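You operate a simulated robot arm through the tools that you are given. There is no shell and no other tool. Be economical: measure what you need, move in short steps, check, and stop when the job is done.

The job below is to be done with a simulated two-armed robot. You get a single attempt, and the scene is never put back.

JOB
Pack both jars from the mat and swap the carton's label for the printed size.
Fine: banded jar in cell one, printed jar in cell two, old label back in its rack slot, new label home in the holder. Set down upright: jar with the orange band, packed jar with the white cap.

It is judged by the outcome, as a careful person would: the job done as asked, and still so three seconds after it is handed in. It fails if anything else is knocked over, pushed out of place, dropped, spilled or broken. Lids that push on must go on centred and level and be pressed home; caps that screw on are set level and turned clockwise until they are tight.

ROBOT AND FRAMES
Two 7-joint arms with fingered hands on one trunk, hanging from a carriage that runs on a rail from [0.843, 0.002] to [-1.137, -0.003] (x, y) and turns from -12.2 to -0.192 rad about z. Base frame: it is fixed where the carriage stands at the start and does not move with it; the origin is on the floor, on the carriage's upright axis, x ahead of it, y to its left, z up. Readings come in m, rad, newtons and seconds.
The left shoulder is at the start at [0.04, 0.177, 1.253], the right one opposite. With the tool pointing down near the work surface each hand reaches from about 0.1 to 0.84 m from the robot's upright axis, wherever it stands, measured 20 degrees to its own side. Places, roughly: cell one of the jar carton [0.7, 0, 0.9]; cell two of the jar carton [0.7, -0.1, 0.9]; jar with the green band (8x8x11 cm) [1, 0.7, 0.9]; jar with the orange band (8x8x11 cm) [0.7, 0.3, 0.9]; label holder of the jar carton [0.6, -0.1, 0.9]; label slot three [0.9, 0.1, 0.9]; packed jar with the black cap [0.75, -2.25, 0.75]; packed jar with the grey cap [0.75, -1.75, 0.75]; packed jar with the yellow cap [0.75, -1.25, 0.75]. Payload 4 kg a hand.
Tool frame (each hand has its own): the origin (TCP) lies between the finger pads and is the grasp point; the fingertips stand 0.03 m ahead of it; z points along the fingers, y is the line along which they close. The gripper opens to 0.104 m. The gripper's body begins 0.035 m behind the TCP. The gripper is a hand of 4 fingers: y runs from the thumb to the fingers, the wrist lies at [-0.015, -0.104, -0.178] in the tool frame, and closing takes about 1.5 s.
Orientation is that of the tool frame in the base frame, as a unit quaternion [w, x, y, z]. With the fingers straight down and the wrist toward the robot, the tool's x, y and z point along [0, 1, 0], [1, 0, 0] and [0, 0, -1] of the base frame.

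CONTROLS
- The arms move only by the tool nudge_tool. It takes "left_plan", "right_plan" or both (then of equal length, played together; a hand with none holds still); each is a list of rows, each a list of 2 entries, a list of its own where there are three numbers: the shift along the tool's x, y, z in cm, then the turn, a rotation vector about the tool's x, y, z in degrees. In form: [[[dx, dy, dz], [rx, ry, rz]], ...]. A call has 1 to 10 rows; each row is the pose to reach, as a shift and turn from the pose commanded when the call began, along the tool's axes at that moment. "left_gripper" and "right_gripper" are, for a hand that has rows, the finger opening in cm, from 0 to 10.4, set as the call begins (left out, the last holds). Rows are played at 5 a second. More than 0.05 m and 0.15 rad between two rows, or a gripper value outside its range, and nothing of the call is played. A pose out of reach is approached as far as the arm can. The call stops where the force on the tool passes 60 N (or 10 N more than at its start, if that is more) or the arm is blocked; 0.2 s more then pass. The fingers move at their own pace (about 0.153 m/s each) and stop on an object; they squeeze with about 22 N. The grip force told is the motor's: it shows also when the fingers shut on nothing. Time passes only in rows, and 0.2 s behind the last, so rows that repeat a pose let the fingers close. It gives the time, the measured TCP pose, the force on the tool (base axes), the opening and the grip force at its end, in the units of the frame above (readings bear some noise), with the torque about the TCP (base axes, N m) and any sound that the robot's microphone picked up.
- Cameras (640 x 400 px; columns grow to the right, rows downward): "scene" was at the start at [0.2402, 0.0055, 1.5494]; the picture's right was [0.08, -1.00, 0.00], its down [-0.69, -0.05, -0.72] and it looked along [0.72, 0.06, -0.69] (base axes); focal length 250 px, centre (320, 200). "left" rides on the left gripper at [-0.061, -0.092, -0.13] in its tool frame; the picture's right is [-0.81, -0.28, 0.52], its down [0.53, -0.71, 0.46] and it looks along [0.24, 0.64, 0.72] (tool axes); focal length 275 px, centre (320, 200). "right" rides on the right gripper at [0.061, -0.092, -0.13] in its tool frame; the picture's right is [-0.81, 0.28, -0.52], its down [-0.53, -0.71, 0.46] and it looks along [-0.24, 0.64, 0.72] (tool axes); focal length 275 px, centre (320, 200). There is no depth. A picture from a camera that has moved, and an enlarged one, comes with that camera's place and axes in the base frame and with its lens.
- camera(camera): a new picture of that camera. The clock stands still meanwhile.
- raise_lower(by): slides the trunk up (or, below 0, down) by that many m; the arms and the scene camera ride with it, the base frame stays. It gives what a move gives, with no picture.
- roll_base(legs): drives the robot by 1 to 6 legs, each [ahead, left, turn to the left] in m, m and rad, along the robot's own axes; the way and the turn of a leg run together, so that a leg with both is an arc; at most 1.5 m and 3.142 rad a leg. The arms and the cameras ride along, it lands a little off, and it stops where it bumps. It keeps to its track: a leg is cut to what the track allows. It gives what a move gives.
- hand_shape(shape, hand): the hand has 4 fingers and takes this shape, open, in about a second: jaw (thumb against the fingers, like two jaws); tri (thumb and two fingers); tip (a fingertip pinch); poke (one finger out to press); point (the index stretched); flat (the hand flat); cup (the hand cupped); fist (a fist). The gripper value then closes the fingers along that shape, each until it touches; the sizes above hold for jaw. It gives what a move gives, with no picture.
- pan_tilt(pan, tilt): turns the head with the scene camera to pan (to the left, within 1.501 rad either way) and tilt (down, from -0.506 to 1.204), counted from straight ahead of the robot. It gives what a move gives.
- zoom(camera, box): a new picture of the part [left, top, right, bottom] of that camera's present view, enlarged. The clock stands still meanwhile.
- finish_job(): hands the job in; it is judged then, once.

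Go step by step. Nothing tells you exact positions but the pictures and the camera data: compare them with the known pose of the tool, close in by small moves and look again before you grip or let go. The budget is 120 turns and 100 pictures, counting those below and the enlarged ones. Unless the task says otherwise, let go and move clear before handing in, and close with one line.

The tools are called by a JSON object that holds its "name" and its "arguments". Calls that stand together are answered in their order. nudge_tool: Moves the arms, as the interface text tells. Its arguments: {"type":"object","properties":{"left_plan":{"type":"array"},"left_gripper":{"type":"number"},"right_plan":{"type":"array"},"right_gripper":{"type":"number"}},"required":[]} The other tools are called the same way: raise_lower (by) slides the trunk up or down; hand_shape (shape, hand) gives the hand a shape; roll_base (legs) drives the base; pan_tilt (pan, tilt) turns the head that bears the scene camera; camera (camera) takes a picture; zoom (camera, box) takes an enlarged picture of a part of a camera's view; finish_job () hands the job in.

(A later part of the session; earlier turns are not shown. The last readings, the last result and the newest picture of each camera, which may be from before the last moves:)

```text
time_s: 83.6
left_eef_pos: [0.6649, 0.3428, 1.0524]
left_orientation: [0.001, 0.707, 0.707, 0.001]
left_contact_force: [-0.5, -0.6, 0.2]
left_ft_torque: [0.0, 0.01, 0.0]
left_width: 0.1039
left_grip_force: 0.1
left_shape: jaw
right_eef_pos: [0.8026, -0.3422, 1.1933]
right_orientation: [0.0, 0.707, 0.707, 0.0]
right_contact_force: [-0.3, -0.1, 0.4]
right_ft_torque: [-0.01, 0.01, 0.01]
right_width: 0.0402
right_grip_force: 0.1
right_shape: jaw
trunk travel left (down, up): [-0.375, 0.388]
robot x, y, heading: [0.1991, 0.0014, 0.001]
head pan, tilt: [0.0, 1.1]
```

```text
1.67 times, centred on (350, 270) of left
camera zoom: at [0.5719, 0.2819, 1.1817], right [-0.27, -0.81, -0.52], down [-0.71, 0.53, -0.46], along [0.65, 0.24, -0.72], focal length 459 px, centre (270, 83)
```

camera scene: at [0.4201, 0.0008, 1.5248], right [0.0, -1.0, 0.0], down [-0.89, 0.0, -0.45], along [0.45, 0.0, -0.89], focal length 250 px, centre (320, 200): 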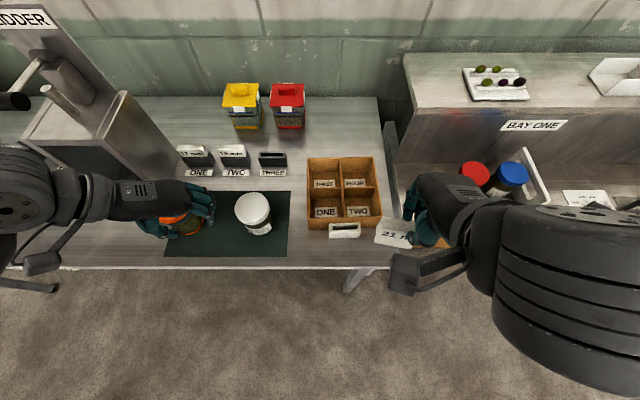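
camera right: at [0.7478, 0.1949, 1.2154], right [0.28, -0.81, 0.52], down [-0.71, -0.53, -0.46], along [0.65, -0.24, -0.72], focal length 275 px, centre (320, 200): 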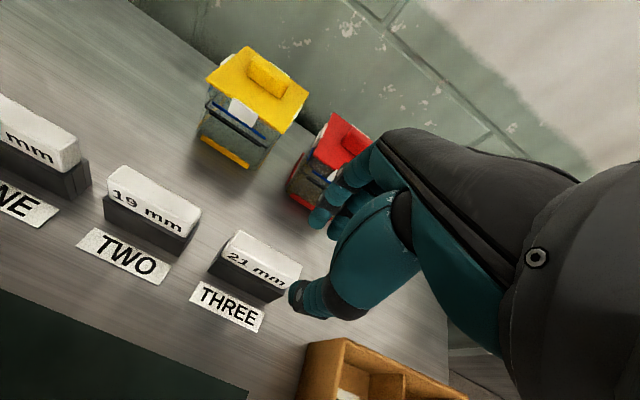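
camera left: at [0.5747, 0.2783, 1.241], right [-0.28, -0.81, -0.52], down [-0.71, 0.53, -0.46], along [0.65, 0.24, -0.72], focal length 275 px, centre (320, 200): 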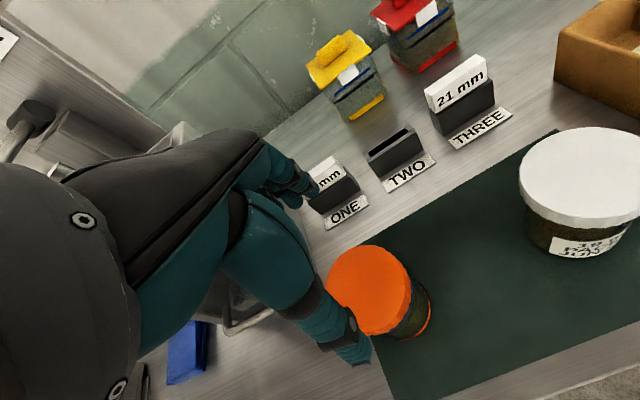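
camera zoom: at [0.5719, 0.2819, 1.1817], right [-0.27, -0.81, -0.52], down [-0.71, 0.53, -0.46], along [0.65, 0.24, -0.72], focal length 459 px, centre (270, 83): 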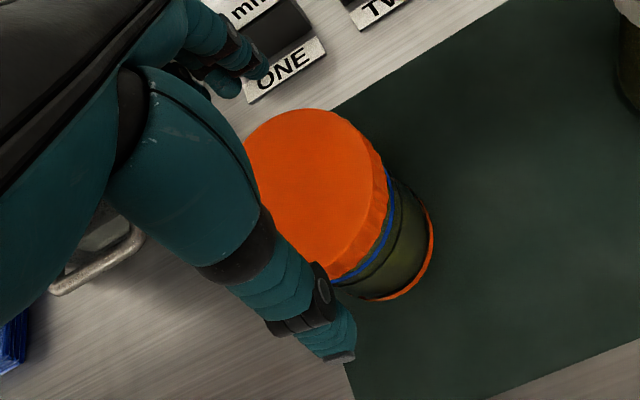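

The cap is centred between thumb and fingers. I lower to grip height and close.

{"name": "nudge_tool", "arguments": {"left_plan": [[[0, 0, 2], [0, 0, 0]], [[0, 0, 3.8], [0, 0, 0]], [[0, 0, 4.9], [0, 0, 0]], [[0, 0, 4.9], [0, 0, 0]]]}}

{"name": "nudge_tool", "arguments": {"left_plan": [[[0, 0, 0], [0, 0, 0]], [[0, 0, 0], [0, 0, 0]], [[0, 0, 0], [0, 0, 0]], [[0, 0, 0], [0, 0, 0]], [[0, 0, 0], [0, 0, 0]], [[0, 0, 0], [0, 0, 0]], [[0, 0, -0.5], [0, 0, 0]], [[0, 0, -1.5], [0, 0, 0]]], "left_gripper": 0}}

{"name": "camera", "arguments": {"camera": "left"}}

```text
time_s: 84.6
left_eef_pos: [0.663, 0.3413, 1.0022]
left_orientation: [0.001, 0.707, 0.707, 0.0]
left_contact_force: [0.8, -0.6, 1.3]
left_ft_torque: [-0.04, -0.02, 0.0]
left_width: 0.1038
left_grip_force: 0.2
left_shape: jaw
right_eef_pos: [0.8038, -0.3429, 1.1931]
right_orientation: [0.0, 0.706, 0.708, 0.001]
right_contact_force: [0.8, -0.9, 0.0]
right_ft_torque: [0.02, -0.01, -0.03]
right_width: 0.04
right_grip_force: 0.0
right_shape: jaw
trunk travel left (down, up): [-0.375, 0.388]
robot x, y, heading: [0.1988, 0.0005, 0.004]
head pan, tilt: [0.0, 1.1]
```

```text
time_s: 86.4
left_eef_pos: [0.6622, 0.3429, 1.0181]
left_orientation: [0.0, 0.707, 0.707, -0.001]
left_contact_force: [0.0, 0.2, -4.1]
left_ft_torque: [0.0, 0.02, 0.02]
left_width: 0.0675
left_grip_force: 21.7
left_shape: jaw
right_eef_pos: [0.8024, -0.3428, 1.1924]
right_orientation: [0.001, 0.706, 0.708, 0.0]
right_contact_force: [0.3, -0.1, 0.5]
right_ft_torque: [-0.05, 0.01, -0.01]
right_width: 0.04
right_grip_force: 0.0
right_shape: jaw
trunk travel left (down, up): [-0.375, 0.388]
robot x, y, heading: [0.197, -0.003, 0.003]
head pan, tilt: [0.0, 1.1]
```

```text
14 pictures are left
camera left: at [0.5701, 0.2815, 1.1468], right [-0.27, -0.81, -0.52], down [-0.71, 0.53, -0.46], along [0.64, 0.24, -0.72], focal length 275 px, centre (320, 200)
```

left: 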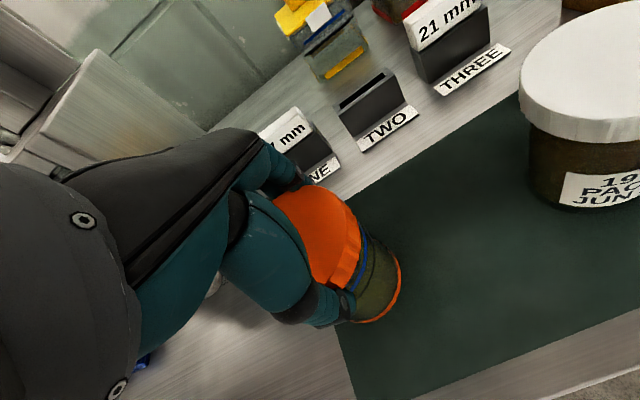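

The jar is held firmly and upright. I lift it high, carry it over the white jar, and stop above cell one.

{"name": "nudge_tool", "arguments": {"left_plan": [[[0, 0, -4.9], [0, 0, 0]], [[-2, 0.3, -9.3], [0, 0, 0]], [[-4.5, 0.6, -13.4], [0, 0, 0]], [[-8.9, 1.1, -14], [0, 0, 0]], [[-13.4, 1.6, -14], [0, 0, 0]], [[-17.9, 2.1, -14], [0, 0, 0]], [[-22.3, 2.6, -14], [0, 0, 0]], [[-26.8, 3.1, -14], [0, 0, 0]], [[-31.2, 3.5, -14], [0, 0, 0]], [[-35.7, 3.9, -12], [0, 0, 0]]]}}

{"name": "nudge_tool", "arguments": {"left_plan": [[[0, 0, 2], [0, 0, 0]], [[0, 0, 4.5], [0, 0, 0]], [[0, 0, 4.5], [0, 0, 0]]]}}

{"name": "camera", "arguments": {"camera": "left"}}

{"name": "zoom", "arguments": {"camera": "scene", "box": [280, 140, 420, 260]}}

```text
time_s: 88.6
left_eef_pos: [0.6977, -0.0156, 1.1386]
left_orientation: [0.001, 0.707, 0.707, 0.001]
left_contact_force: [-0.1, -0.2, -3.5]
left_ft_torque: [0.02, 0.05, 0.03]
left_width: 0.0675
left_grip_force: 21.8
left_shape: jaw
right_eef_pos: [0.8041, -0.3429, 1.1929]
right_orientation: [0.0, 0.706, 0.708, 0.0]
right_contact_force: [0.3, -0.8, 0.2]
right_ft_torque: [0.01, 0.01, 0.0]
right_width: 0.0402
right_grip_force: 0.0
right_shape: jaw
trunk travel left (down, up): [-0.375, 0.388]
robot x, y, heading: [0.199, 0.0026, 0.002]
head pan, tilt: [0.0, 1.1]
```

```text
time_s: 89.4
left_eef_pos: [0.7003, -0.0154, 1.0944]
left_orientation: [0.0, 0.707, 0.707, 0.0]
left_contact_force: [1.5, -0.1, -3.5]
left_ft_torque: [0.0, 0.02, -0.02]
left_width: 0.0674
left_grip_force: 21.8
left_shape: jaw
right_eef_pos: [0.8034, -0.3429, 1.1925]
right_orientation: [0.001, 0.706, 0.708, 0.001]
right_contact_force: [0.0, 0.5, -0.5]
right_ft_torque: [0.0, -0.03, 0.02]
right_width: 0.0397
right_grip_force: 0.0
right_shape: jaw
trunk travel left (down, up): [-0.375, 0.388]
robot x, y, heading: [0.2, 0.0011, 0.002]
head pan, tilt: [0.0, 1.1]
```

```text
13 pictures are left
camera left: at [0.6084, -0.0753, 1.2232], right [-0.27, -0.81, -0.52], down [-0.71, 0.53, -0.46], along [0.65, 0.24, -0.72], focal length 275 px, centre (320, 200)
```

left: 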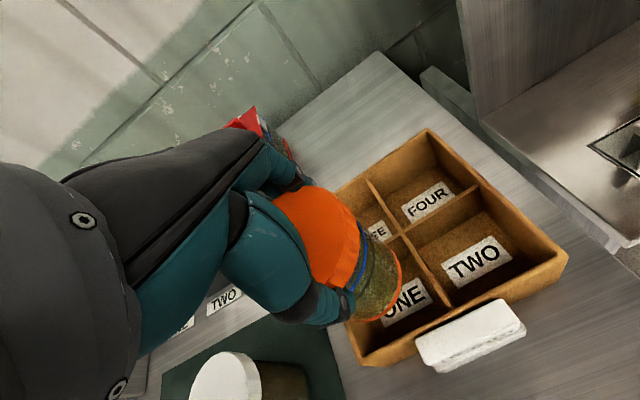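

```text
3.33 times, centred on (350, 200) of scene
camera zoom: at [0.4206, 0.0003, 1.525], right [0.0, -1.0, 0.0], down [-0.89, 0.0, -0.45], along [0.45, 0.0, -0.89], focal length 832 px, centre (220, 200)
```

zoom: 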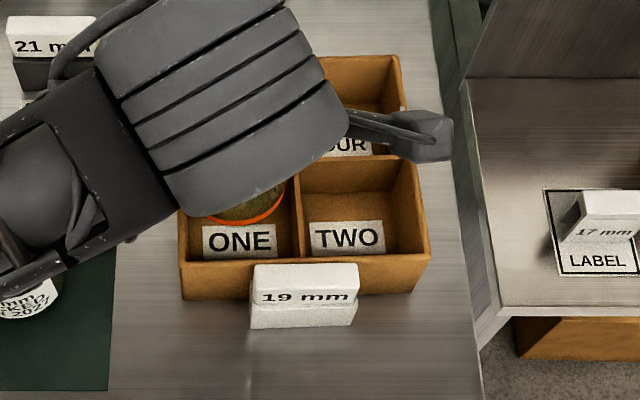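

The jar's bottom lines up with cell one's middle (about (0.703, -0.016)). I lower it into the cell.

{"name": "nudge_tool", "arguments": {"left_plan": [[[0, -0.1, 2], [0, 0, 0]], [[0, -0.1, 4], [0, 0, 0]], [[0, -0.1, 5.5], [0, 0, 0]], [[0, -0.1, 6.5], [0, 0, 0]], [[0, -0.1, 7.5], [0, 0, 0]], [[0, -0.1, 8.0], [0, 0, 0]], [[0, -0.1, 8.0], [0, 0, 0]]]}}

{"name": "camera", "arguments": {"camera": "left"}}

```text
time_s: 91.0
left_eef_pos: [0.6997, -0.0142, 1.0135]
left_orientation: [-0.001, 0.707, 0.707, 0.001]
left_contact_force: [-0.2, 0.1, -2.7]
left_ft_torque: [0.0, 0.02, 0.02]
left_width: 0.0672
left_grip_force: 22.0
left_shape: jaw
right_eef_pos: [0.8033, -0.3429, 1.1926]
right_orientation: [0.0, 0.707, 0.707, 0.001]
right_contact_force: [0.1, -0.2, -0.1]
right_ft_torque: [0.01, 0.01, -0.01]
right_width: 0.0399
right_grip_force: 0.0
right_shape: jaw
trunk travel left (down, up): [-0.375, 0.388]
robot x, y, heading: [0.1976, 0.0008, 0.005]
head pan, tilt: [0.0, 1.1]
```

```text
11 pictures are left
camera left: at [0.6071, -0.0754, 1.1418], right [-0.27, -0.81, -0.52], down [-0.71, 0.53, -0.46], along [0.65, 0.24, -0.72], focal length 275 px, centre (320, 200)
```

left: 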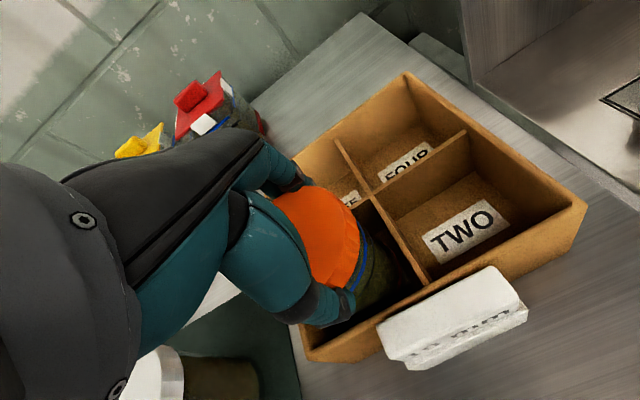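

The jar is inside cell one with no contact yet. I lower the last few millimetres until it stands.

{"name": "nudge_tool", "arguments": {"left_plan": [[[0, 0, 0.3], [0, 0, 0]], [[0, 0, 0.6], [0, 0, 0]], [[0, 0, 0.9], [0, 0, 0]], [[0, 0, 0.9], [0, 0, 0]]]}}

```text
time_s: 92.0
left_eef_pos: [0.7003, -0.0173, 1.0066]
left_orientation: [0.003, 0.707, 0.707, 0.0]
left_contact_force: [0.1, -3.6, 17.0]
left_ft_torque: [0.03, 0.5, 0.03]
left_width: 0.0675
left_grip_force: 22.2
left_shape: jaw
right_eef_pos: [0.8043, -0.3438, 1.1938]
right_orientation: [0.001, 0.706, 0.708, 0.0]
right_contact_force: [-0.4, -0.3, -0.1]
right_ft_torque: [0.01, -0.01, 0.0]
right_width: 0.04
right_grip_force: 0.2
right_shape: jaw
trunk travel left (down, up): [-0.375, 0.388]
robot x, y, heading: [0.2013, -0.0005, 0.004]
head pan, tilt: [0.0, 1.1]
```

Contact now at about 17 N, so the jar is standing (or the thumb just touches the front wall). I open only slightly to keep the thumb off the label, then rise straight up.

{"name": "nudge_tool", "arguments": {"left_plan": [[[0, 0, -0.1], [0, 0, 0]], [[0, 0, -0.1], [0, 0, 0]], [[0, 0, -0.1], [0, 0, 0]], [[0, 0, -1], [0, 0, 0]], [[0, 0, -2.5], [0, 0, 0]], [[0, 0, -5], [0, 0, 0]], [[0, 0, -9], [0, 0, 0]]], "left_gripper": 7.8}}

{"name": "camera", "arguments": {"camera": "left"}}

```text
time_s: 93.6
left_eef_pos: [0.7005, -0.0149, 1.0954]
left_orientation: [0.0, 0.707, 0.707, 0.0]
left_contact_force: [-0.1, 0.4, 0.9]
left_ft_torque: [0.0, 0.0, -0.03]
left_width: 0.0782
left_grip_force: 0.1
left_shape: jaw
right_eef_pos: [0.8039, -0.3423, 1.1928]
right_orientation: [0.0, 0.707, 0.707, 0.001]
right_contact_force: [0.0, 0.2, -0.8]
right_ft_torque: [0.01, 0.03, 0.01]
right_width: 0.0397
right_grip_force: 0.0
right_shape: jaw
trunk travel left (down, up): [-0.375, 0.388]
robot x, y, heading: [0.1973, 0.0017, -0.002]
head pan, tilt: [0.0, 1.1]
```

```text
10 pictures are left
camera left: at [0.6074, -0.076, 1.2243], right [-0.27, -0.81, -0.52], down [-0.71, 0.53, -0.46], along [0.65, 0.24, -0.72], focal length 275 px, centre (320, 200)
```

left: 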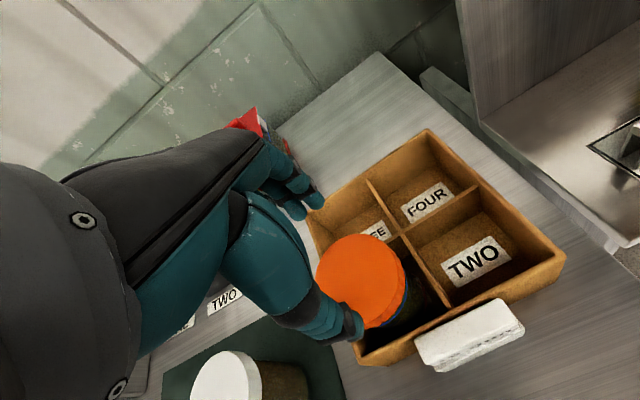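

The banded jar stands upright in cell one. For the white jar I'll use the right hand (its spare finger points away from the orange jar); the left hand withdraws left while the right comes over.

{"name": "nudge_tool", "arguments": {"left_plan": [[[2, -0.5, -3], [0, 0, 0]], [[6, -1.3, -5], [0, 0, 0]], [[10.5, -2.1, -7], [0, 0, 0]], [[15, -3, -7], [0, 0, 0]], [[19.5, -4, -7], [0, 0, 0]], [[24, -5, -7], [0, 0, 0]], [[28.5, -6, -7], [0, 0, 0]], [[33, -7, -7], [0, 0, 0]], [[37, -8, -7], [0, 0, 0]], [[40, -8, -7], [0, 0, 0]]], "right_plan": [[[0, 0, 0], [0, 0, 0]], [[0, 0, 0], [0, 0, 0]], [[0, 0, 0], [0, 0, 0]], [[0, 0, 0], [0, 0, 0]], [[4.5, -1.3, 0], [0, 0, 0]], [[9, -2.6, 0], [0, 0, 0]], [[13.5, -3.9, 0], [0, 0, 0]], [[18, -5.1, 0], [0, 0, 0]], [[22.5, -6.4, 0], [0, 0, 0]], [[27, -7.7, 0], [0, 0, 0]]], "right_gripper": 10.4}}

{"name": "nudge_tool", "arguments": {"right_plan": [[[4.5, -1.3, 0], [0, 0, 0]], [[9, -2.6, 0], [0, 0, 0]], [[13.5, -3.9, 1], [0, 0, 0]], [[18, -5.1, 3], [0, 0, 0]], [[22.5, -6.3, 5], [0, 0, 0]], [[22.8, -6.4, 8], [0, 0, 0]], [[22.8, -6.4, 8], [0, 0, 0]]]}}

{"name": "camera", "arguments": {"camera": "right"}}

```text
time_s: 95.8
left_eef_pos: [0.6193, 0.3854, 1.1649]
left_orientation: [0.0, 0.708, 0.707, 0.002]
left_contact_force: [0.6, -0.1, 0.1]
left_ft_torque: [-0.02, -0.01, 0.0]
left_width: 0.078
left_grip_force: 0.1
left_shape: jaw
right_eef_pos: [0.7216, -0.0739, 1.1924]
right_orientation: [0.001, 0.706, 0.708, 0.001]
right_contact_force: [0.2, 0.0, -0.2]
right_ft_torque: [0.0, -0.02, 0.01]
right_width: 0.104
right_grip_force: 0.1
right_shape: jaw
trunk travel left (down, up): [-0.375, 0.388]
robot x, y, heading: [0.1989, 0.0016, 0.005]
head pan, tilt: [0.0, 1.1]
```

```text
refused: row 4 steps farther than a row can; nothing moved
```

```text
9 pictures are left
camera right: at [0.6299, -0.0139, 1.3241], right [0.28, -0.81, 0.52], down [-0.71, -0.53, -0.46], along [0.65, -0.24, -0.72], focal length 275 px, centre (320, 200)
```

right: 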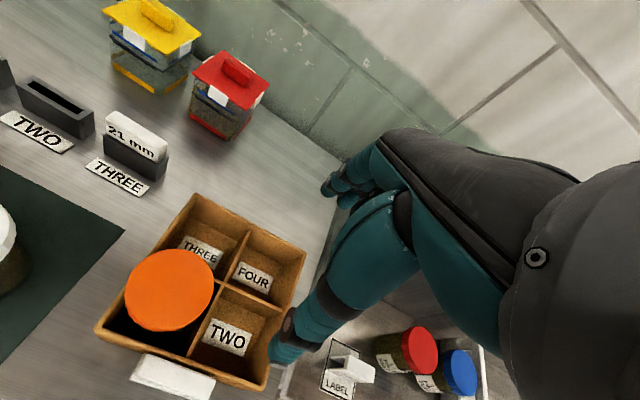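

I resend the approach with shorter steps: sideways first, then down over the white jar.

{"name": "nudge_tool", "arguments": {"right_plan": [[[4.6, -1.2, 0], [0, 0, 0]], [[9.2, -2.4, 0], [0, 0, 0]], [[13.8, -3.5, 0], [0, 0, 0]], [[18.4, -4.7, 0], [0, 0, 0]], [[23, -5.9, 0], [0, 0, 0]], [[23, -5.9, 4.5], [0, 0, 0]], [[23, -5.9, 9], [0, 0, 0]], [[23, -5.9, 13.2], [0, 0, 0]], [[23, -5.9, 13.2], [0, 0, 0]]]}}

{"name": "camera", "arguments": {"camera": "right"}}

```text
time_s: 97.8
left_eef_pos: [0.6189, 0.3834, 1.1643]
left_orientation: [0.001, 0.707, 0.707, 0.0]
left_contact_force: [-0.3, -0.5, 0.1]
left_ft_torque: [0.02, 0.02, -0.02]
left_width: 0.0778
left_grip_force: 0.1
left_shape: jaw
right_eef_pos: [0.6625, 0.1538, 1.0613]
right_orientation: [0.001, 0.706, 0.708, 0.001]
right_contact_force: [-0.1, -0.6, -0.1]
right_ft_torque: [-0.02, 0.0, 0.03]
right_width: 0.1038
right_grip_force: 0.0
right_shape: jaw
trunk travel left (down, up): [-0.375, 0.388]
robot x, y, heading: [0.2017, 0.0002, 0.003]
head pan, tilt: [0.0, 1.1]
```

```text
8 pictures are left
camera right: at [0.5714, 0.2141, 1.1933], right [0.28, -0.81, 0.52], down [-0.71, -0.53, -0.46], along [0.65, -0.24, -0.72], focal length 275 px, centre (320, 200)
```

right: 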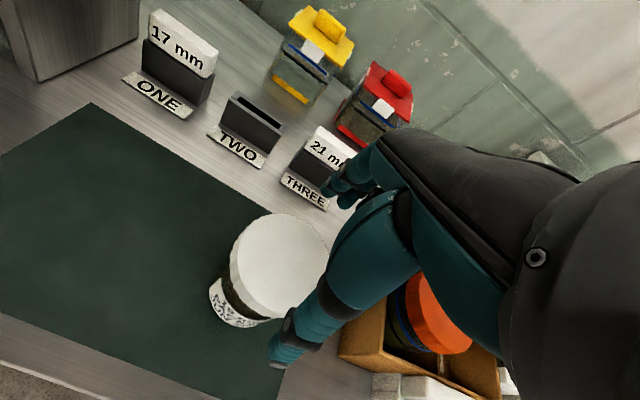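

The cap is about 7 mm to the left of and slightly nearer than the hand's centre. I correct that, lower to grip height and close.

{"name": "nudge_tool", "arguments": {"right_plan": [[[0.75, -0.35, 0], [0, 0, 0]], [[0.75, -0.35, 2], [0, 0, 0]], [[0.75, -0.35, 4], [0, 0, 0]], [[0.75, -0.35, 5.7], [0, 0, 0]], [[0.75, -0.35, 5.7], [0, 0, 0]]]}}

{"name": "nudge_tool", "arguments": {"right_plan": [[[0, 0, 0], [0, 0, 0]], [[0, 0, 0], [0, 0, 0]], [[0, 0, 0], [0, 0, 0]], [[0, 0, 0], [0, 0, 0]], [[0, 0, 0], [0, 0, 0]], [[0, 0, 0], [0, 0, 0]], [[0, 0, -0.5], [0, 0, 0]], [[0, 0, -1.5], [0, 0, 0]]], "right_gripper": 0}}

{"name": "camera", "arguments": {"camera": "right"}}

```text
time_s: 99.0
left_eef_pos: [0.6189, 0.3842, 1.1645]
left_orientation: [0.001, 0.707, 0.708, 0.001]
left_contact_force: [0.0, 0.8, -0.2]
left_ft_torque: [0.03, -0.03, -0.03]
left_width: 0.0779
left_grip_force: 0.0
left_shape: jaw
right_eef_pos: [0.6581, 0.1618, 1.0051]
right_orientation: [0.0, 0.707, 0.707, 0.001]
right_contact_force: [1.5, 0.8, 3.4]
right_ft_torque: [-0.01, -0.13, 0.0]
right_width: 0.1037
right_grip_force: 0.0
right_shape: jaw
trunk travel left (down, up): [-0.375, 0.388]
robot x, y, heading: [0.203, 0.0003, 0.001]
head pan, tilt: [0.0, 1.1]
```

```text
time_s: 100.8
left_eef_pos: [0.6186, 0.3833, 1.1638]
left_orientation: [0.0, 0.708, 0.706, 0.0]
left_contact_force: [-0.4, 1.3, -0.3]
left_ft_torque: [0.02, -0.03, -0.03]
left_width: 0.0778
left_grip_force: 0.1
left_shape: jaw
right_eef_pos: [0.6582, 0.1617, 1.0203]
right_orientation: [0.0, 0.706, 0.708, 0.0]
right_contact_force: [-0.2, 0.7, -3.0]
right_ft_torque: [0.01, 0.0, 0.03]
right_width: 0.0699
right_grip_force: 21.9
right_shape: jaw
trunk travel left (down, up): [-0.375, 0.388]
robot x, y, heading: [0.2008, -0.0008, 0.005]
head pan, tilt: [0.0, 1.1]
```

```text
7 pictures are left
camera right: at [0.5675, 0.2229, 1.1509], right [0.28, -0.81, 0.52], down [-0.71, -0.53, -0.46], along [0.65, -0.24, -0.72], focal length 275 px, centre (320, 200)
```

right: 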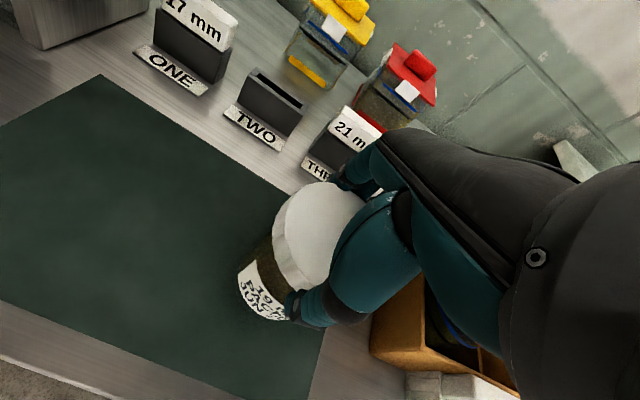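

The printed jar is held firmly. I lift it high and carry it over to above cell two.

{"name": "nudge_tool", "arguments": {"right_plan": [[[0, 0, -4.9], [0, 0, 0]], [[0, 0, -9.8], [0, 0, 0]], [[0, 0, -14.5], [0, 0, 0]], [[-4.4, 0.8, -14.7], [0, 0, 0]], [[-8.8, 1.5, -14.7], [0, 0, 0]], [[-13.2, 2.3, -14.7], [0, 0, 0]], [[-17.6, 3.1, -14.7], [0, 0, 0]], [[-22, 3.8, -14.7], [0, 0, 0]], [[-26.6, 4.6, -14.7], [0, 0, 0]], [[-26.6, 4.6, -14.7], [0, 0, 0]]]}}

{"name": "nudge_tool", "arguments": {"right_plan": [[[0, 0, 3], [0, 0, 0]], [[0, 0, 6], [0, 0, 0]], [[0, 0, 7], [0, 0, 0]], [[0, 0, 7], [0, 0, 0]]]}}

{"name": "zoom", "arguments": {"camera": "scene", "box": [280, 140, 420, 260]}}

{"name": "camera", "arguments": {"camera": "right"}}

```text
time_s: 103.0
left_eef_pos: [0.6191, 0.3849, 1.1642]
left_orientation: [0.0, 0.707, 0.707, 0.0]
left_contact_force: [-0.1, 0.3, 0.0]
left_ft_torque: [0.0, 0.02, 0.0]
left_width: 0.0782
left_grip_force: 0.1
left_shape: jaw
right_eef_pos: [0.7041, -0.1052, 1.1697]
right_orientation: [0.0, 0.707, 0.708, 0.001]
right_contact_force: [0.3, 0.1, -3.8]
right_ft_torque: [0.01, 0.01, 0.01]
right_width: 0.0694
right_grip_force: 21.8
right_shape: jaw
trunk travel left (down, up): [-0.375, 0.388]
robot x, y, heading: [0.1996, 0.0012, 0.009]
head pan, tilt: [0.0, 1.1]
```

```text
time_s: 104.0
left_eef_pos: [0.6183, 0.384, 1.162]
left_orientation: [0.0, 0.707, 0.707, 0.001]
left_contact_force: [0.7, 0.6, -0.7]
left_ft_torque: [-0.01, 0.02, -0.03]
left_width: 0.0779
left_grip_force: 0.0
left_shape: jaw
right_eef_pos: [0.7061, -0.1044, 1.0961]
right_orientation: [0.0, 0.707, 0.707, 0.0]
right_contact_force: [-0.5, -0.1, -3.2]
right_ft_torque: [0.01, 0.03, -0.01]
right_width: 0.0693
right_grip_force: 22.1
right_shape: jaw
trunk travel left (down, up): [-0.375, 0.388]
robot x, y, heading: [0.199, -0.0, 0.005]
head pan, tilt: [0.0, 1.1]
```

```text
3.33 times, centred on (350, 200) of scene
camera zoom: at [0.4205, 0.0004, 1.525], right [0.0, -1.0, 0.0], down [-0.89, 0.0, -0.45], along [0.45, 0.0, -0.89], focal length 832 px, centre (220, 200)
```

zoom: 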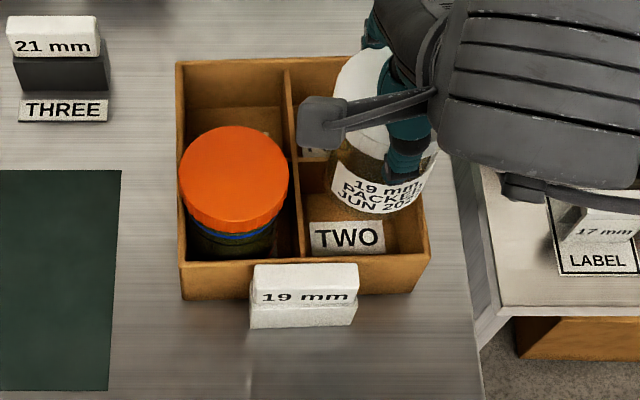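

```text
5 pictures are left
camera right: at [0.6141, -0.0435, 1.2283], right [0.28, -0.81, 0.52], down [-0.71, -0.53, -0.46], along [0.65, -0.24, -0.72], focal length 275 px, centre (320, 200)
```

right: 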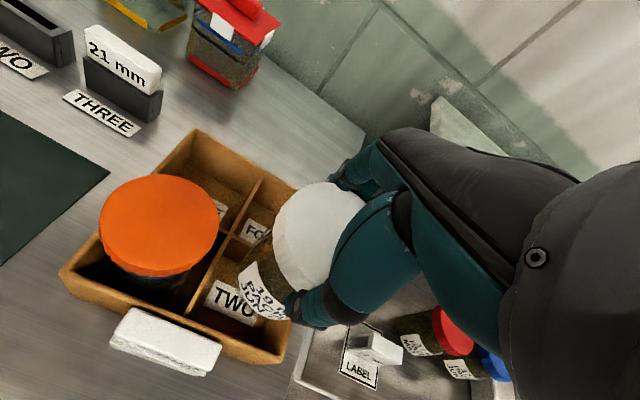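

The jar hangs about 6 mm too far right of cell two's centre. I correct that and lower it in.

{"name": "nudge_tool", "arguments": {"right_plan": [[[0.6, -0.3, 0], [0, 0, 0]], [[0.6, -0.3, 2], [0, 0, 0]], [[0.6, -0.3, 4], [0, 0, 0]], [[0.6, -0.3, 6], [0, 0, 0]], [[0.6, -0.3, 7.2], [0, 0, 0]], [[0.6, -0.3, 8], [0, 0, 0]], [[0.6, -0.3, 8], [0, 0, 0]]]}}

{"name": "nudge_tool", "arguments": {"right_plan": [[[0, 0, 0.2], [0, 0, 0]], [[0, 0, 0.4], [0, 0, 0]], [[0, 0, 0.6], [0, 0, 0]], [[0, 0, 0.6], [0, 0, 0]]]}}

```text
time_s: 105.6
left_eef_pos: [0.619, 0.3825, 1.1627]
left_orientation: [0.0, 0.708, 0.707, 0.001]
left_contact_force: [-0.3, 0.1, 0.8]
left_ft_torque: [-0.02, 0.0, -0.01]
left_width: 0.0781
left_grip_force: 0.2
left_shape: jaw
right_eef_pos: [0.705, -0.098, 1.0287]
right_orientation: [0.007, 0.706, 0.708, 0.012]
right_contact_force: [-7.3, -3.8, 20.1]
right_ft_torque: [-0.13, -0.79, -0.09]
right_width: 0.0734
right_grip_force: 22.0
right_shape: jaw
trunk travel left (down, up): [-0.375, 0.388]
robot x, y, heading: [0.2002, -0.0036, 0.005]
head pan, tilt: [0.0, 1.1]
stopped in row 7 (right hand): the force on the tool passed its limit at 61 N (the readings are from after the stop); the commanded pose is now the measured one
```

```text
time_s: 106.4
left_eef_pos: [0.6196, 0.3824, 1.1633]
left_orientation: [0.0, 0.708, 0.707, 0.0]
left_contact_force: [0.1, 0.2, 0.8]
left_ft_torque: [0.0, 0.02, 0.04]
left_width: 0.0782
left_grip_force: 0.0
left_shape: jaw
right_eef_pos: [0.7071, -0.0967, 1.0278]
right_orientation: [0.008, 0.705, 0.709, 0.017]
right_contact_force: [-8.8, -6.1, 18.3]
right_ft_torque: [-0.18, -0.58, -0.21]
right_width: 0.0737
right_grip_force: 21.8
right_shape: jaw
trunk travel left (down, up): [-0.375, 0.388]
robot x, y, heading: [0.1957, -0.0019, 0.002]
head pan, tilt: [0.0, 1.1]
stopped in row 4 (right hand): the force on the tool passed its limit at 62 N (the readings are from after the stop); the commanded pose is now the measured one
```

The descent was blocked, with contact on the far side: the jar has probably caught the rear divider. I look before doing anything else.

{"name": "zoom", "arguments": {"camera": "right", "box": [60, 110, 420, 370]}}

```text
1.54 times, centred on (240, 240) of right
camera zoom: at [0.6113, -0.0373, 1.1571], right [0.26, -0.82, 0.52], down [-0.69, -0.53, -0.49], along [0.67, -0.23, -0.7], focal length 424 px, centre (443, 138)
```

zoom: 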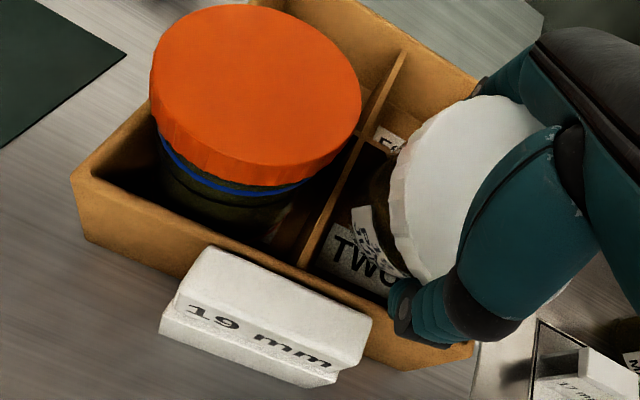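

The jar's rear lower edge seems caught on the rear divider and it has been pushed up in the grip. I raise it clear and check how it hangs.

{"name": "nudge_tool", "arguments": {"right_plan": [[[0, 0, -2], [0, 0, 0]], [[0, 0, -4], [0, 0, 0]], [[0, 0, -6], [0, 0, 0]], [[0, 0, -6], [0, 0, 0]]]}}

{"name": "zoom", "arguments": {"camera": "scene", "box": [300, 140, 420, 260]}}

```text
time_s: 107.4
left_eef_pos: [0.6193, 0.3842, 1.1637]
left_orientation: [0.0, 0.707, 0.707, 0.0]
left_contact_force: [-0.6, 0.8, 0.2]
left_ft_torque: [0.03, -0.03, -0.02]
left_width: 0.078
left_grip_force: 0.1
left_shape: jaw
right_eef_pos: [0.7046, -0.0944, 1.0852]
right_orientation: [0.006, 0.705, 0.709, 0.014]
right_contact_force: [-0.1, -0.3, -3.0]
right_ft_torque: [-0.01, 0.05, 0.03]
right_width: 0.0742
right_grip_force: 21.9
right_shape: jaw
trunk travel left (down, up): [-0.375, 0.388]
robot x, y, heading: [0.1995, 0.0003, 0.002]
head pan, tilt: [0.0, 1.1]
```

```text
3.33 times, centred on (360, 200) of scene
camera zoom: at [0.4201, 0.0003, 1.525], right [0.0, -1.0, 0.0], down [-0.89, 0.0, -0.45], along [0.45, 0.0, -0.89], focal length 832 px, centre (187, 200)
```

zoom: 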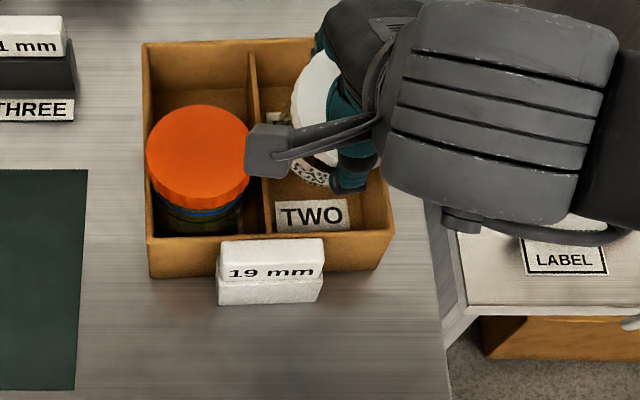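

The carton was pushed about 1.8 cm away from me by that contact. I need to see how the jar sits in the grip.

{"name": "camera", "arguments": {"camera": "right"}}

```text
2 pictures are left
camera right: at [0.6086, -0.0367, 1.2152], right [0.27, -0.81, 0.52], down [-0.7, -0.53, -0.48], along [0.67, -0.23, -0.71], focal length 275 px, centre (320, 200)
```

right: 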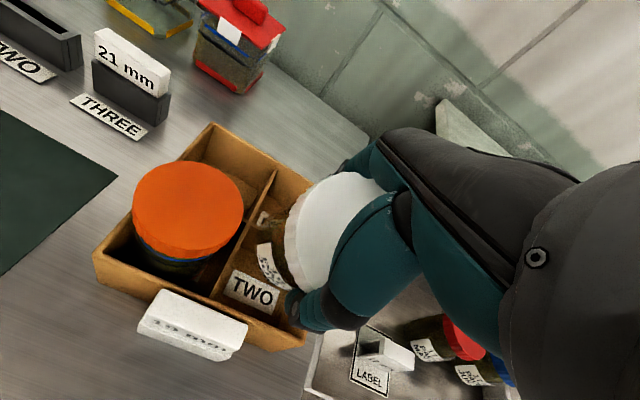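

The jar is tilted maybe 10° in the grip, base forward. Safest is to set it back on the mat, where it will settle upright, then pull the carton back into place and try again with the carton held. I carry it back.

{"name": "nudge_tool", "arguments": {"right_plan": [[[0, 0, -4.5], [0.8, -0.3, 0]], [[0, 0, -9], [1.6, -0.6, 0.3]], [[4.3, -0.7, -9.2], [1.6, -0.6, 0.3]], [[8.6, -1.4, -9.2], [1.6, -0.6, 0.3]], [[12.9, -2.1, -9.2], [1.6, -0.6, 0.3]], [[17.2, -2.8, -9.2], [1.6, -0.6, 0.3]], [[21.5, -3.5, -9.2], [1.6, -0.6, 0.3]], [[25.6, -4.4, -9.2], [1.6, -0.6, 0.3]], [[25.6, -4.4, -9.2], [1.6, -0.6, 0.3]]]}}

{"name": "nudge_tool", "arguments": {"right_plan": [[[0, 0, 4.5], [0, 0, 0]], [[0, 0, 9], [0, 0, 0]], [[0, 0, 12], [0, 0, 0]], [[0, 0, 14], [0, 0, 0]], [[0, 0, 14], [0, 0, 0]]]}}

```text
time_s: 109.4
left_eef_pos: [0.6181, 0.3844, 1.1637]
left_orientation: [0.0, 0.707, 0.707, 0.0]
left_contact_force: [-0.1, 0.6, 0.6]
left_ft_torque: [0.01, -0.01, -0.02]
left_width: 0.0781
left_grip_force: 0.1
left_shape: jaw
right_eef_pos: [0.6563, 0.1603, 1.1788]
right_orientation: [0.0, 0.706, 0.708, 0.0]
right_contact_force: [-0.1, -0.1, -2.5]
right_ft_torque: [0.03, 0.06, 0.0]
right_width: 0.074
right_grip_force: 22.2
right_shape: jaw
trunk travel left (down, up): [-0.375, 0.388]
robot x, y, heading: [0.1979, -0.0005, 0.005]
head pan, tilt: [0.0, 1.1]
```

```text
time_s: 110.6
left_eef_pos: [0.6187, 0.3842, 1.1641]
left_orientation: [0.0, 0.707, 0.707, 0.0]
left_contact_force: [-0.4, 0.5, -0.1]
left_ft_torque: [0.01, 0.01, -0.01]
left_width: 0.0781
left_grip_force: 0.1
left_shape: jaw
right_eef_pos: [0.6567, 0.1577, 1.0388]
right_orientation: [0.0, 0.707, 0.707, 0.001]
right_contact_force: [-0.5, -0.7, -3.8]
right_ft_torque: [-0.02, 0.06, 0.02]
right_width: 0.0739
right_grip_force: 21.7
right_shape: jaw
trunk travel left (down, up): [-0.375, 0.388]
robot x, y, heading: [0.1983, -0.0008, 0.004]
head pan, tilt: [0.0, 1.1]
```

Still hanging free at 1.039. I lower in short steps to find the mat.

{"name": "nudge_tool", "arguments": {"right_plan": [[[0, 0, 0.5], [0, 0, 0]], [[0, 0, 1.0], [0, 0, 0]], [[0, 0, 1.4], [0, 0, 0]], [[0, 0, 1.4], [0, 0, 0]]]}}

{"name": "nudge_tool", "arguments": {"right_plan": [[[0, 0, 0.3], [0, 0, 0]], [[0, 0, 0.6], [0, 0, 0]], [[0, 0, 0.6], [0, 0, 0]]]}}

```text
time_s: 111.6
left_eef_pos: [0.6185, 0.3843, 1.1638]
left_orientation: [0.0, 0.707, 0.707, 0.0]
left_contact_force: [-0.4, 1.0, 0.9]
left_ft_torque: [0.02, 0.03, 0.0]
left_width: 0.0779
left_grip_force: 0.0
left_shape: jaw
right_eef_pos: [0.6563, 0.1575, 1.0254]
right_orientation: [-0.001, 0.707, 0.707, 0.0]
right_contact_force: [-0.9, -0.2, -3.9]
right_ft_torque: [0.01, 0.05, -0.01]
right_width: 0.074
right_grip_force: 21.2
right_shape: jaw
trunk travel left (down, up): [-0.375, 0.388]
robot x, y, heading: [0.1995, -0.0002, 0.008]
head pan, tilt: [0.0, 1.1]
```

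```text
time_s: 112.4
left_eef_pos: [0.6183, 0.3838, 1.1647]
left_orientation: [0.0, 0.707, 0.707, 0.0]
left_contact_force: [1.3, -0.4, 0.1]
left_ft_torque: [0.0, 0.02, -0.04]
left_width: 0.078
left_grip_force: 0.1
left_shape: jaw
right_eef_pos: [0.6555, 0.1586, 1.02]
right_orientation: [-0.001, 0.708, 0.707, 0.001]
right_contact_force: [0.1, 0.6, -3.8]
right_ft_torque: [0.01, 0.05, -0.02]
right_width: 0.074
right_grip_force: 21.7
right_shape: jaw
trunk travel left (down, up): [-0.375, 0.388]
robot x, y, heading: [0.197, -0.001, 0.004]
head pan, tilt: [0.0, 1.1]
```

Still free; I keep going down.

{"name": "nudge_tool", "arguments": {"right_plan": [[[0, 0, 0.3], [0, 0, 0]], [[0, 0, 0.6], [0, 0, 0]], [[0, 0, 0.6], [0, 0, 0]]]}}

{"name": "nudge_tool", "arguments": {"right_plan": [[[0, 0, 0.25], [0, 0, 0]], [[0, 0, 0.5], [0, 0, 0]], [[0, 0, 0.5], [0, 0, 0]]]}}

```text
time_s: 113.2
left_eef_pos: [0.618, 0.3835, 1.1643]
left_orientation: [0.0, 0.707, 0.707, 0.0]
left_contact_force: [0.6, 1.5, -1.1]
left_ft_torque: [-0.03, 0.02, 0.0]
left_width: 0.0778
left_grip_force: 0.2
left_shape: jaw
right_eef_pos: [0.6576, 0.1592, 1.014]
right_orientation: [-0.001, 0.707, 0.707, 0.001]
right_contact_force: [0.8, 1.0, -3.0]
right_ft_torque: [0.01, 0.04, -0.01]
right_width: 0.0739
right_grip_force: 22.0
right_shape: jaw
trunk travel left (down, up): [-0.375, 0.388]
robot x, y, heading: [0.1977, 0.003, 0.007]
head pan, tilt: [0.0, 1.1]
```

```text
time_s: 114.0
left_eef_pos: [0.6182, 0.3833, 1.1643]
left_orientation: [0.0, 0.708, 0.707, 0.0]
left_contact_force: [0.6, -0.5, -0.2]
left_ft_torque: [0.04, -0.01, -0.03]
left_width: 0.0783
left_grip_force: 0.0
left_shape: jaw
right_eef_pos: [0.6567, 0.1584, 1.0078]
right_orientation: [-0.001, 0.708, 0.706, 0.001]
right_contact_force: [-0.4, 0.9, -4.3]
right_ft_torque: [0.02, 0.07, -0.02]
right_width: 0.0742
right_grip_force: 21.7
right_shape: jaw
trunk travel left (down, up): [-0.375, 0.388]
robot x, y, heading: [0.202, -0.0013, 0.005]
head pan, tilt: [0.0, 1.1]
```

Not yet touching at 1.008; a bit further.

{"name": "nudge_tool", "arguments": {"right_plan": [[[0, 0, 0.25], [0, 0, 0]], [[0, 0, 0.5], [0, 0, 0]], [[0, 0, 0.5], [0, 0, 0]]]}}

{"name": "nudge_tool", "arguments": {"right_plan": [[[0, 0, 0.25], [0, 0, 0]], [[0, 0, 0.4], [0, 0, 0]], [[0, 0, 0.4], [0, 0, 0]]]}}

```text
time_s: 114.8
left_eef_pos: [0.6189, 0.3845, 1.1637]
left_orientation: [0.0, 0.707, 0.707, 0.0]
left_contact_force: [0.8, 0.0, -1.1]
left_ft_torque: [-0.01, 0.03, -0.01]
left_width: 0.0779
left_grip_force: 0.0
left_shape: jaw
right_eef_pos: [0.6558, 0.1593, 1.0024]
right_orientation: [0.0, 0.707, 0.707, 0.0]
right_contact_force: [-0.2, -0.7, -2.6]
right_ft_torque: [0.01, 0.07, 0.0]
right_width: 0.0743
right_grip_force: 21.8
right_shape: jaw
trunk travel left (down, up): [-0.375, 0.388]
robot x, y, heading: [0.2005, -0.0017, 0.0]
head pan, tilt: [0.0, 1.1]
```

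```text
time_s: 115.6
left_eef_pos: [0.6182, 0.3833, 1.1643]
left_orientation: [-0.001, 0.707, 0.707, 0.0]
left_contact_force: [0.1, 0.0, -0.5]
left_ft_torque: [-0.02, -0.01, -0.02]
left_width: 0.0782
left_grip_force: 0.1
left_shape: jaw
right_eef_pos: [0.6573, 0.1598, 0.9996]
right_orientation: [0.0, 0.707, 0.707, 0.001]
right_contact_force: [0.1, -0.2, -2.9]
right_ft_torque: [-0.01, 0.05, 0.02]
right_width: 0.074
right_grip_force: 22.0
right_shape: jaw
trunk travel left (down, up): [-0.375, 0.388]
robot x, y, heading: [0.2023, 0.0004, 0.003]
head pan, tilt: [0.0, 1.1]
```

The jar sits higher in the grip than before. I continue downward.

{"name": "nudge_tool", "arguments": {"right_plan": [[[0, 0, 0.3], [0, 0, 0]], [[0, 0, 0.6], [0, 0, 0]], [[0, 0, 0.6], [0, 0, 0]]]}}

{"name": "nudge_tool", "arguments": {"right_plan": [[[0, 0, 0.25], [0, 0, 0]], [[0, 0, 0.5], [0, 0, 0]], [[0, 0, 0.5], [0, 0, 0]]]}}

```text
time_s: 116.4
left_eef_pos: [0.6192, 0.384, 1.1634]
left_orientation: [0.0, 0.707, 0.707, 0.0]
left_contact_force: [0.0, -0.4, 0.4]
left_ft_torque: [-0.02, -0.04, 0.02]
left_width: 0.078
left_grip_force: 0.0
left_shape: jaw
right_eef_pos: [0.6567, 0.1586, 0.9935]
right_orientation: [0.0, 0.707, 0.707, 0.0]
right_contact_force: [-0.2, 0.8, -3.8]
right_ft_torque: [-0.01, 0.05, 0.0]
right_width: 0.0742
right_grip_force: 21.7
right_shape: jaw
trunk travel left (down, up): [-0.375, 0.388]
robot x, y, heading: [0.1975, 0.0017, 0.005]
head pan, tilt: [0.0, 1.1]
```

```text
time_s: 117.2
left_eef_pos: [0.6187, 0.3842, 1.1652]
left_orientation: [0.0, 0.708, 0.706, 0.0]
left_contact_force: [0.1, 0.6, 0.2]
left_ft_torque: [0.01, 0.0, 0.02]
left_width: 0.0781
left_grip_force: 0.3
left_shape: jaw
right_eef_pos: [0.6583, 0.16, 0.9904]
right_orientation: [0.0, 0.707, 0.707, 0.003]
right_contact_force: [-1.1, -0.1, 19.4]
right_ft_torque: [-0.07, 0.34, -0.02]
right_width: 0.0738
right_grip_force: 22.1
right_shape: jaw
trunk travel left (down, up): [-0.375, 0.388]
robot x, y, heading: [0.2008, 0.0, -0.001]
head pan, tilt: [0.0, 1.1]
```

Contact: the jar's near lower edge is on the mat. I press slightly to straighten it, open, and lift away.

{"name": "nudge_tool", "arguments": {"right_plan": [[[0, 0, 0.2], [0, 0, 0]], [[0, 0, 0.3], [0, 0, 0]], [[0, 0, 0.3], [0, 0, 0]]]}}

{"name": "nudge_tool", "arguments": {"right_plan": [[[0, 0, 0], [0, 0, 0]], [[0, 0, 0], [0, 0, 0]], [[0, 0, 0], [0, 0, 0]], [[0, 0, 0], [0, 0, 0]], [[0, 0, -2], [0, 0, 0]], [[0, 0, -4], [0, 0, 0]], [[0, 0, -6], [0, 0, 0]], [[0, -2, -8], [0, 0, 0]], [[0, -2, -8], [0, 0, 0]]], "right_gripper": 10.4}}

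```text
time_s: 118.0
left_eef_pos: [0.6207, 0.3851, 1.165]
left_orientation: [0.001, 0.707, 0.707, 0.001]
left_contact_force: [0.4, -0.4, -0.2]
left_ft_torque: [0.02, 0.03, -0.02]
left_width: 0.078
left_grip_force: 0.1
left_shape: jaw
right_eef_pos: [0.6607, 0.1611, 0.9897]
right_orientation: [0.0, 0.707, 0.707, 0.005]
right_contact_force: [-1.3, -0.9, 39.8]
right_ft_torque: [-0.13, 0.38, -0.13]
right_width: 0.0724
right_grip_force: 21.5
right_shape: jaw
trunk travel left (down, up): [-0.375, 0.388]
robot x, y, heading: [0.1965, 0.0016, 0.005]
head pan, tilt: [0.0, 1.1]
```

```text
time_s: 120.0
left_eef_pos: [0.619, 0.3837, 1.1655]
left_orientation: [0.001, 0.707, 0.707, 0.0]
left_contact_force: [0.1, -0.8, 0.2]
left_ft_torque: [0.01, -0.01, 0.02]
left_width: 0.078
left_grip_force: 0.0
left_shape: jaw
right_eef_pos: [0.6352, 0.161, 1.0645]
right_orientation: [0.0, 0.707, 0.707, 0.002]
right_contact_force: [0.1, 0.1, 0.3]
right_ft_torque: [0.03, -0.02, -0.02]
right_width: 0.1038
right_grip_force: 0.1
right_shape: jaw
trunk travel left (down, up): [-0.375, 0.388]
robot x, y, heading: [0.1968, 0.003, 0.004]
head pan, tilt: [0.0, 1.1]
```

Right hand off. I raise it and take it out to the right so the scene camera can see everything with one picture.

{"name": "nudge_tool", "arguments": {"right_plan": [[[0, 0, -4.5], [0, 0, 0]], [[0, 0, -9], [0, 0, 0]], [[0, 0, -13], [0, 0, 0]], [[-4.4, 1.4, -13], [0, 0, 0]], [[-8.8, 2.9, -13], [0, 0, 0]], [[-13.3, 4.4, -13], [0, 0, 0]], [[-17.8, 5.9, -13], [0, 0, 0]], [[-22.3, 7.3, -13], [0, 0, 0]], [[-26.8, 8.8, -13], [0, 0, 0]], [[-31.3, 10.3, -13], [0, 0, 0]]]}}

{"name": "nudge_tool", "arguments": {"right_plan": [[[-4.5, 1.5, 0], [0, 0, 0]], [[-9, 3, 0], [0, 0, 0]], [[-13.5, 4.5, 0], [0, 0, 0]], [[-18, 6, 0], [0, 0, 0]], [[-18, 6, 0], [0, 0, 0]]]}}

{"name": "zoom", "arguments": {"camera": "scene", "box": [220, 120, 420, 260]}}

```text
time_s: 122.2
left_eef_pos: [0.6185, 0.3839, 1.1634]
left_orientation: [0.0, 0.707, 0.707, 0.001]
left_contact_force: [-0.1, 0.7, 0.8]
left_ft_torque: [0.02, -0.01, 0.02]
left_width: 0.078
left_grip_force: 0.1
left_shape: jaw
right_eef_pos: [0.7383, -0.1543, 1.1942]
right_orientation: [0.0, 0.706, 0.708, 0.001]
right_contact_force: [-1.2, 0.1, 0.7]
right_ft_torque: [0.01, -0.03, -0.01]
right_width: 0.104
right_grip_force: 0.0
right_shape: jaw
trunk travel left (down, up): [-0.375, 0.388]
robot x, y, heading: [0.1985, 0.0007, 0.001]
head pan, tilt: [0.0, 1.1]
```

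```text
time_s: 123.4
left_eef_pos: [0.6186, 0.3845, 1.1647]
left_orientation: [0.001, 0.707, 0.707, 0.001]
left_contact_force: [-1.0, -0.6, -0.3]
left_ft_torque: [0.0, 0.03, 0.01]
left_width: 0.0781
left_grip_force: 0.1
left_shape: jaw
right_eef_pos: [0.7974, -0.335, 1.1934]
right_orientation: [0.0, 0.707, 0.708, 0.001]
right_contact_force: [-0.3, -0.4, -0.8]
right_ft_torque: [0.01, 0.02, -0.01]
right_width: 0.1039
right_grip_force: 0.1
right_shape: jaw
trunk travel left (down, up): [-0.375, 0.388]
robot x, y, heading: [0.1998, -0.0022, 0.002]
head pan, tilt: [0.0, 1.1]
```

```text
2.86 times, centred on (320, 190) of scene
camera zoom: at [0.4203, 0.0003, 1.525], right [0.0, -1.0, 0.0], down [-0.89, 0.0, -0.45], along [0.45, 0.0, -0.89], focal length 713 px, centre (320, 229)
```

zoom: 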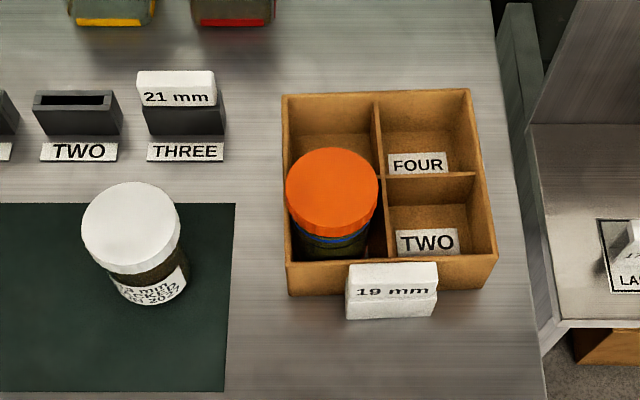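

The white jar stands upright on the mat at about (0.686, 0.155). The carton needs to come back about 2.2 cm and turn -2.5°; I'll bring the left hand, turned sideways, to grip its left wall at the empty cell three.

{"name": "nudge_tool", "arguments": {"left_plan": [[[-3.5, 1.7, 0], [0, 0, 8]], [[-7, 3.5, 0], [0, 0, 16]], [[-10.5, 5.2, 0], [0, 0, 24]], [[-14, 7, 0], [0, 0, 32]], [[-17.5, 8.7, 0], [0, 0, 40]], [[-21, 10.5, 0], [0, 0, 48]], [[-24.5, 12.2, 0], [0, 0, 56]], [[-28, 14, 1], [0, 0, 64]], [[-31.6, 15.8, 2], [0, 0, 72]], [[-35.1, 17.5, 3.5], [0, 0, 80]]], "left_gripper": 5}}

```text
time_s: 125.6
left_eef_pos: [0.791, 0.0335, 1.1271]
left_orientation: [0.001, 0.996, 0.085, 0.001]
left_contact_force: [1.0, -0.3, 0.4]
left_ft_torque: [-0.01, 0.03, -0.01]
left_width: 0.0505
left_grip_force: 0.1
left_shape: jaw
right_eef_pos: [0.7962, -0.3363, 1.1935]
right_orientation: [0.001, 0.707, 0.707, 0.001]
right_contact_force: [0.2, 0.6, -0.2]
right_ft_torque: [0.0, -0.01, -0.01]
right_width: 0.1039
right_grip_force: 0.0
right_shape: jaw
trunk travel left (down, up): [-0.375, 0.388]
robot x, y, heading: [0.2002, -0.0037, 0.004]
head pan, tilt: [0.0, 1.1]
```

Reached. I finish the turn, descend with the fingers into cell three, and check the force.

{"name": "nudge_tool", "arguments": {"left_plan": [[[0.3, 0, 2], [0, 0, 7.3]], [[0.3, 0, 6], [0, 0, 7.3]], [[0.3, 0, 9], [0, 0, 7.3]], [[0.3, 0, 11], [0, 0, 7.3]], [[0.3, 0, 13], [0, 0, 7.3]], [[0.3, 0, 14.3], [0, 0, 7.3]], [[0.3, 0, 15.2], [0, 0, 7.3]], [[0.3, 0, 15.2], [0, 0, 7.3]]]}}

```text
time_s: 127.4
left_eef_pos: [0.7971, 0.0334, 0.9764]
left_orientation: [0.0, 1.0, 0.023, 0.001]
left_contact_force: [-0.7, 1.0, 0.4]
left_ft_torque: [-0.03, -0.02, 0.01]
left_width: 0.0506
left_grip_force: 0.1
left_shape: jaw
right_eef_pos: [0.7966, -0.3344, 1.194]
right_orientation: [0.001, 0.708, 0.707, 0.001]
right_contact_force: [-0.5, 0.3, 0.0]
right_ft_torque: [0.02, -0.01, -0.02]
right_width: 0.1041
right_grip_force: 0.1
right_shape: jaw
trunk travel left (down, up): [-0.375, 0.388]
robot x, y, heading: [0.1993, 0.0011, 0.006]
head pan, tilt: [0.0, 1.1]
```

Clear on both sides. I close on the wall, then slide the carton back to its place.

{"name": "nudge_tool", "arguments": {"left_plan": [[[0, 0, 0], [0, 0, 0]], [[0, 0, 0], [0, 0, 0]], [[0, 0, 0], [0, 0, 0]], [[0, 0, 0], [0, 0, 0]], [[0, 0, 0], [0, 0, 0]], [[0, 0, 0], [0, 0, 0]]], "left_gripper": 0}}

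{"name": "nudge_tool", "arguments": {"left_plan": [[[-0.4, -0.1, 0], [0, 0, 0.8]], [[-0.9, -0.2, 0], [0, 0, 1.6]], [[-1.3, -0.3, 0], [0, 0, 2.4]], [[-1.76, -0.38, 0], [0, 0, 3.2]], [[-1.76, -0.38, 0], [0, 0, 3.2]]]}}

```text
time_s: 128.8
left_eef_pos: [0.797, 0.034, 0.977]
left_orientation: [0.0, 1.0, 0.023, 0.0]
left_contact_force: [0.7, 0.0, -1.3]
left_ft_torque: [0.01, 0.0, -0.11]
left_width: 0.0
left_grip_force: 22.4
left_shape: jaw
right_eef_pos: [0.797, -0.3346, 1.1944]
right_orientation: [0.001, 0.707, 0.707, 0.001]
right_contact_force: [0.5, 0.2, -1.6]
right_ft_torque: [0.01, -0.03, -0.01]
right_width: 0.1039
right_grip_force: 0.0
right_shape: jaw
trunk travel left (down, up): [-0.375, 0.388]
robot x, y, heading: [0.1952, 0.0023, -0.0]
head pan, tilt: [0.0, 1.1]
```

```text
time_s: 130.0
left_eef_pos: [0.7794, 0.037, 0.9776]
left_orientation: [0.0, 1.0, -0.004, 0.0]
left_contact_force: [1.0, 0.7, 0.7]
left_ft_torque: [0.0, -0.03, 0.03]
left_width: 0.0
left_grip_force: 21.5
left_shape: jaw
right_eef_pos: [0.7977, -0.3344, 1.1933]
right_orientation: [-0.001, 0.707, 0.707, 0.001]
right_contact_force: [0.2, -0.2, -0.3]
right_ft_torque: [0.01, 0.0, 0.01]
right_width: 0.104
right_grip_force: 0.0
right_shape: jaw
trunk travel left (down, up): [-0.375, 0.388]
robot x, y, heading: [0.1985, 0.0032, 0.004]
head pan, tilt: [0.0, 1.1]
```

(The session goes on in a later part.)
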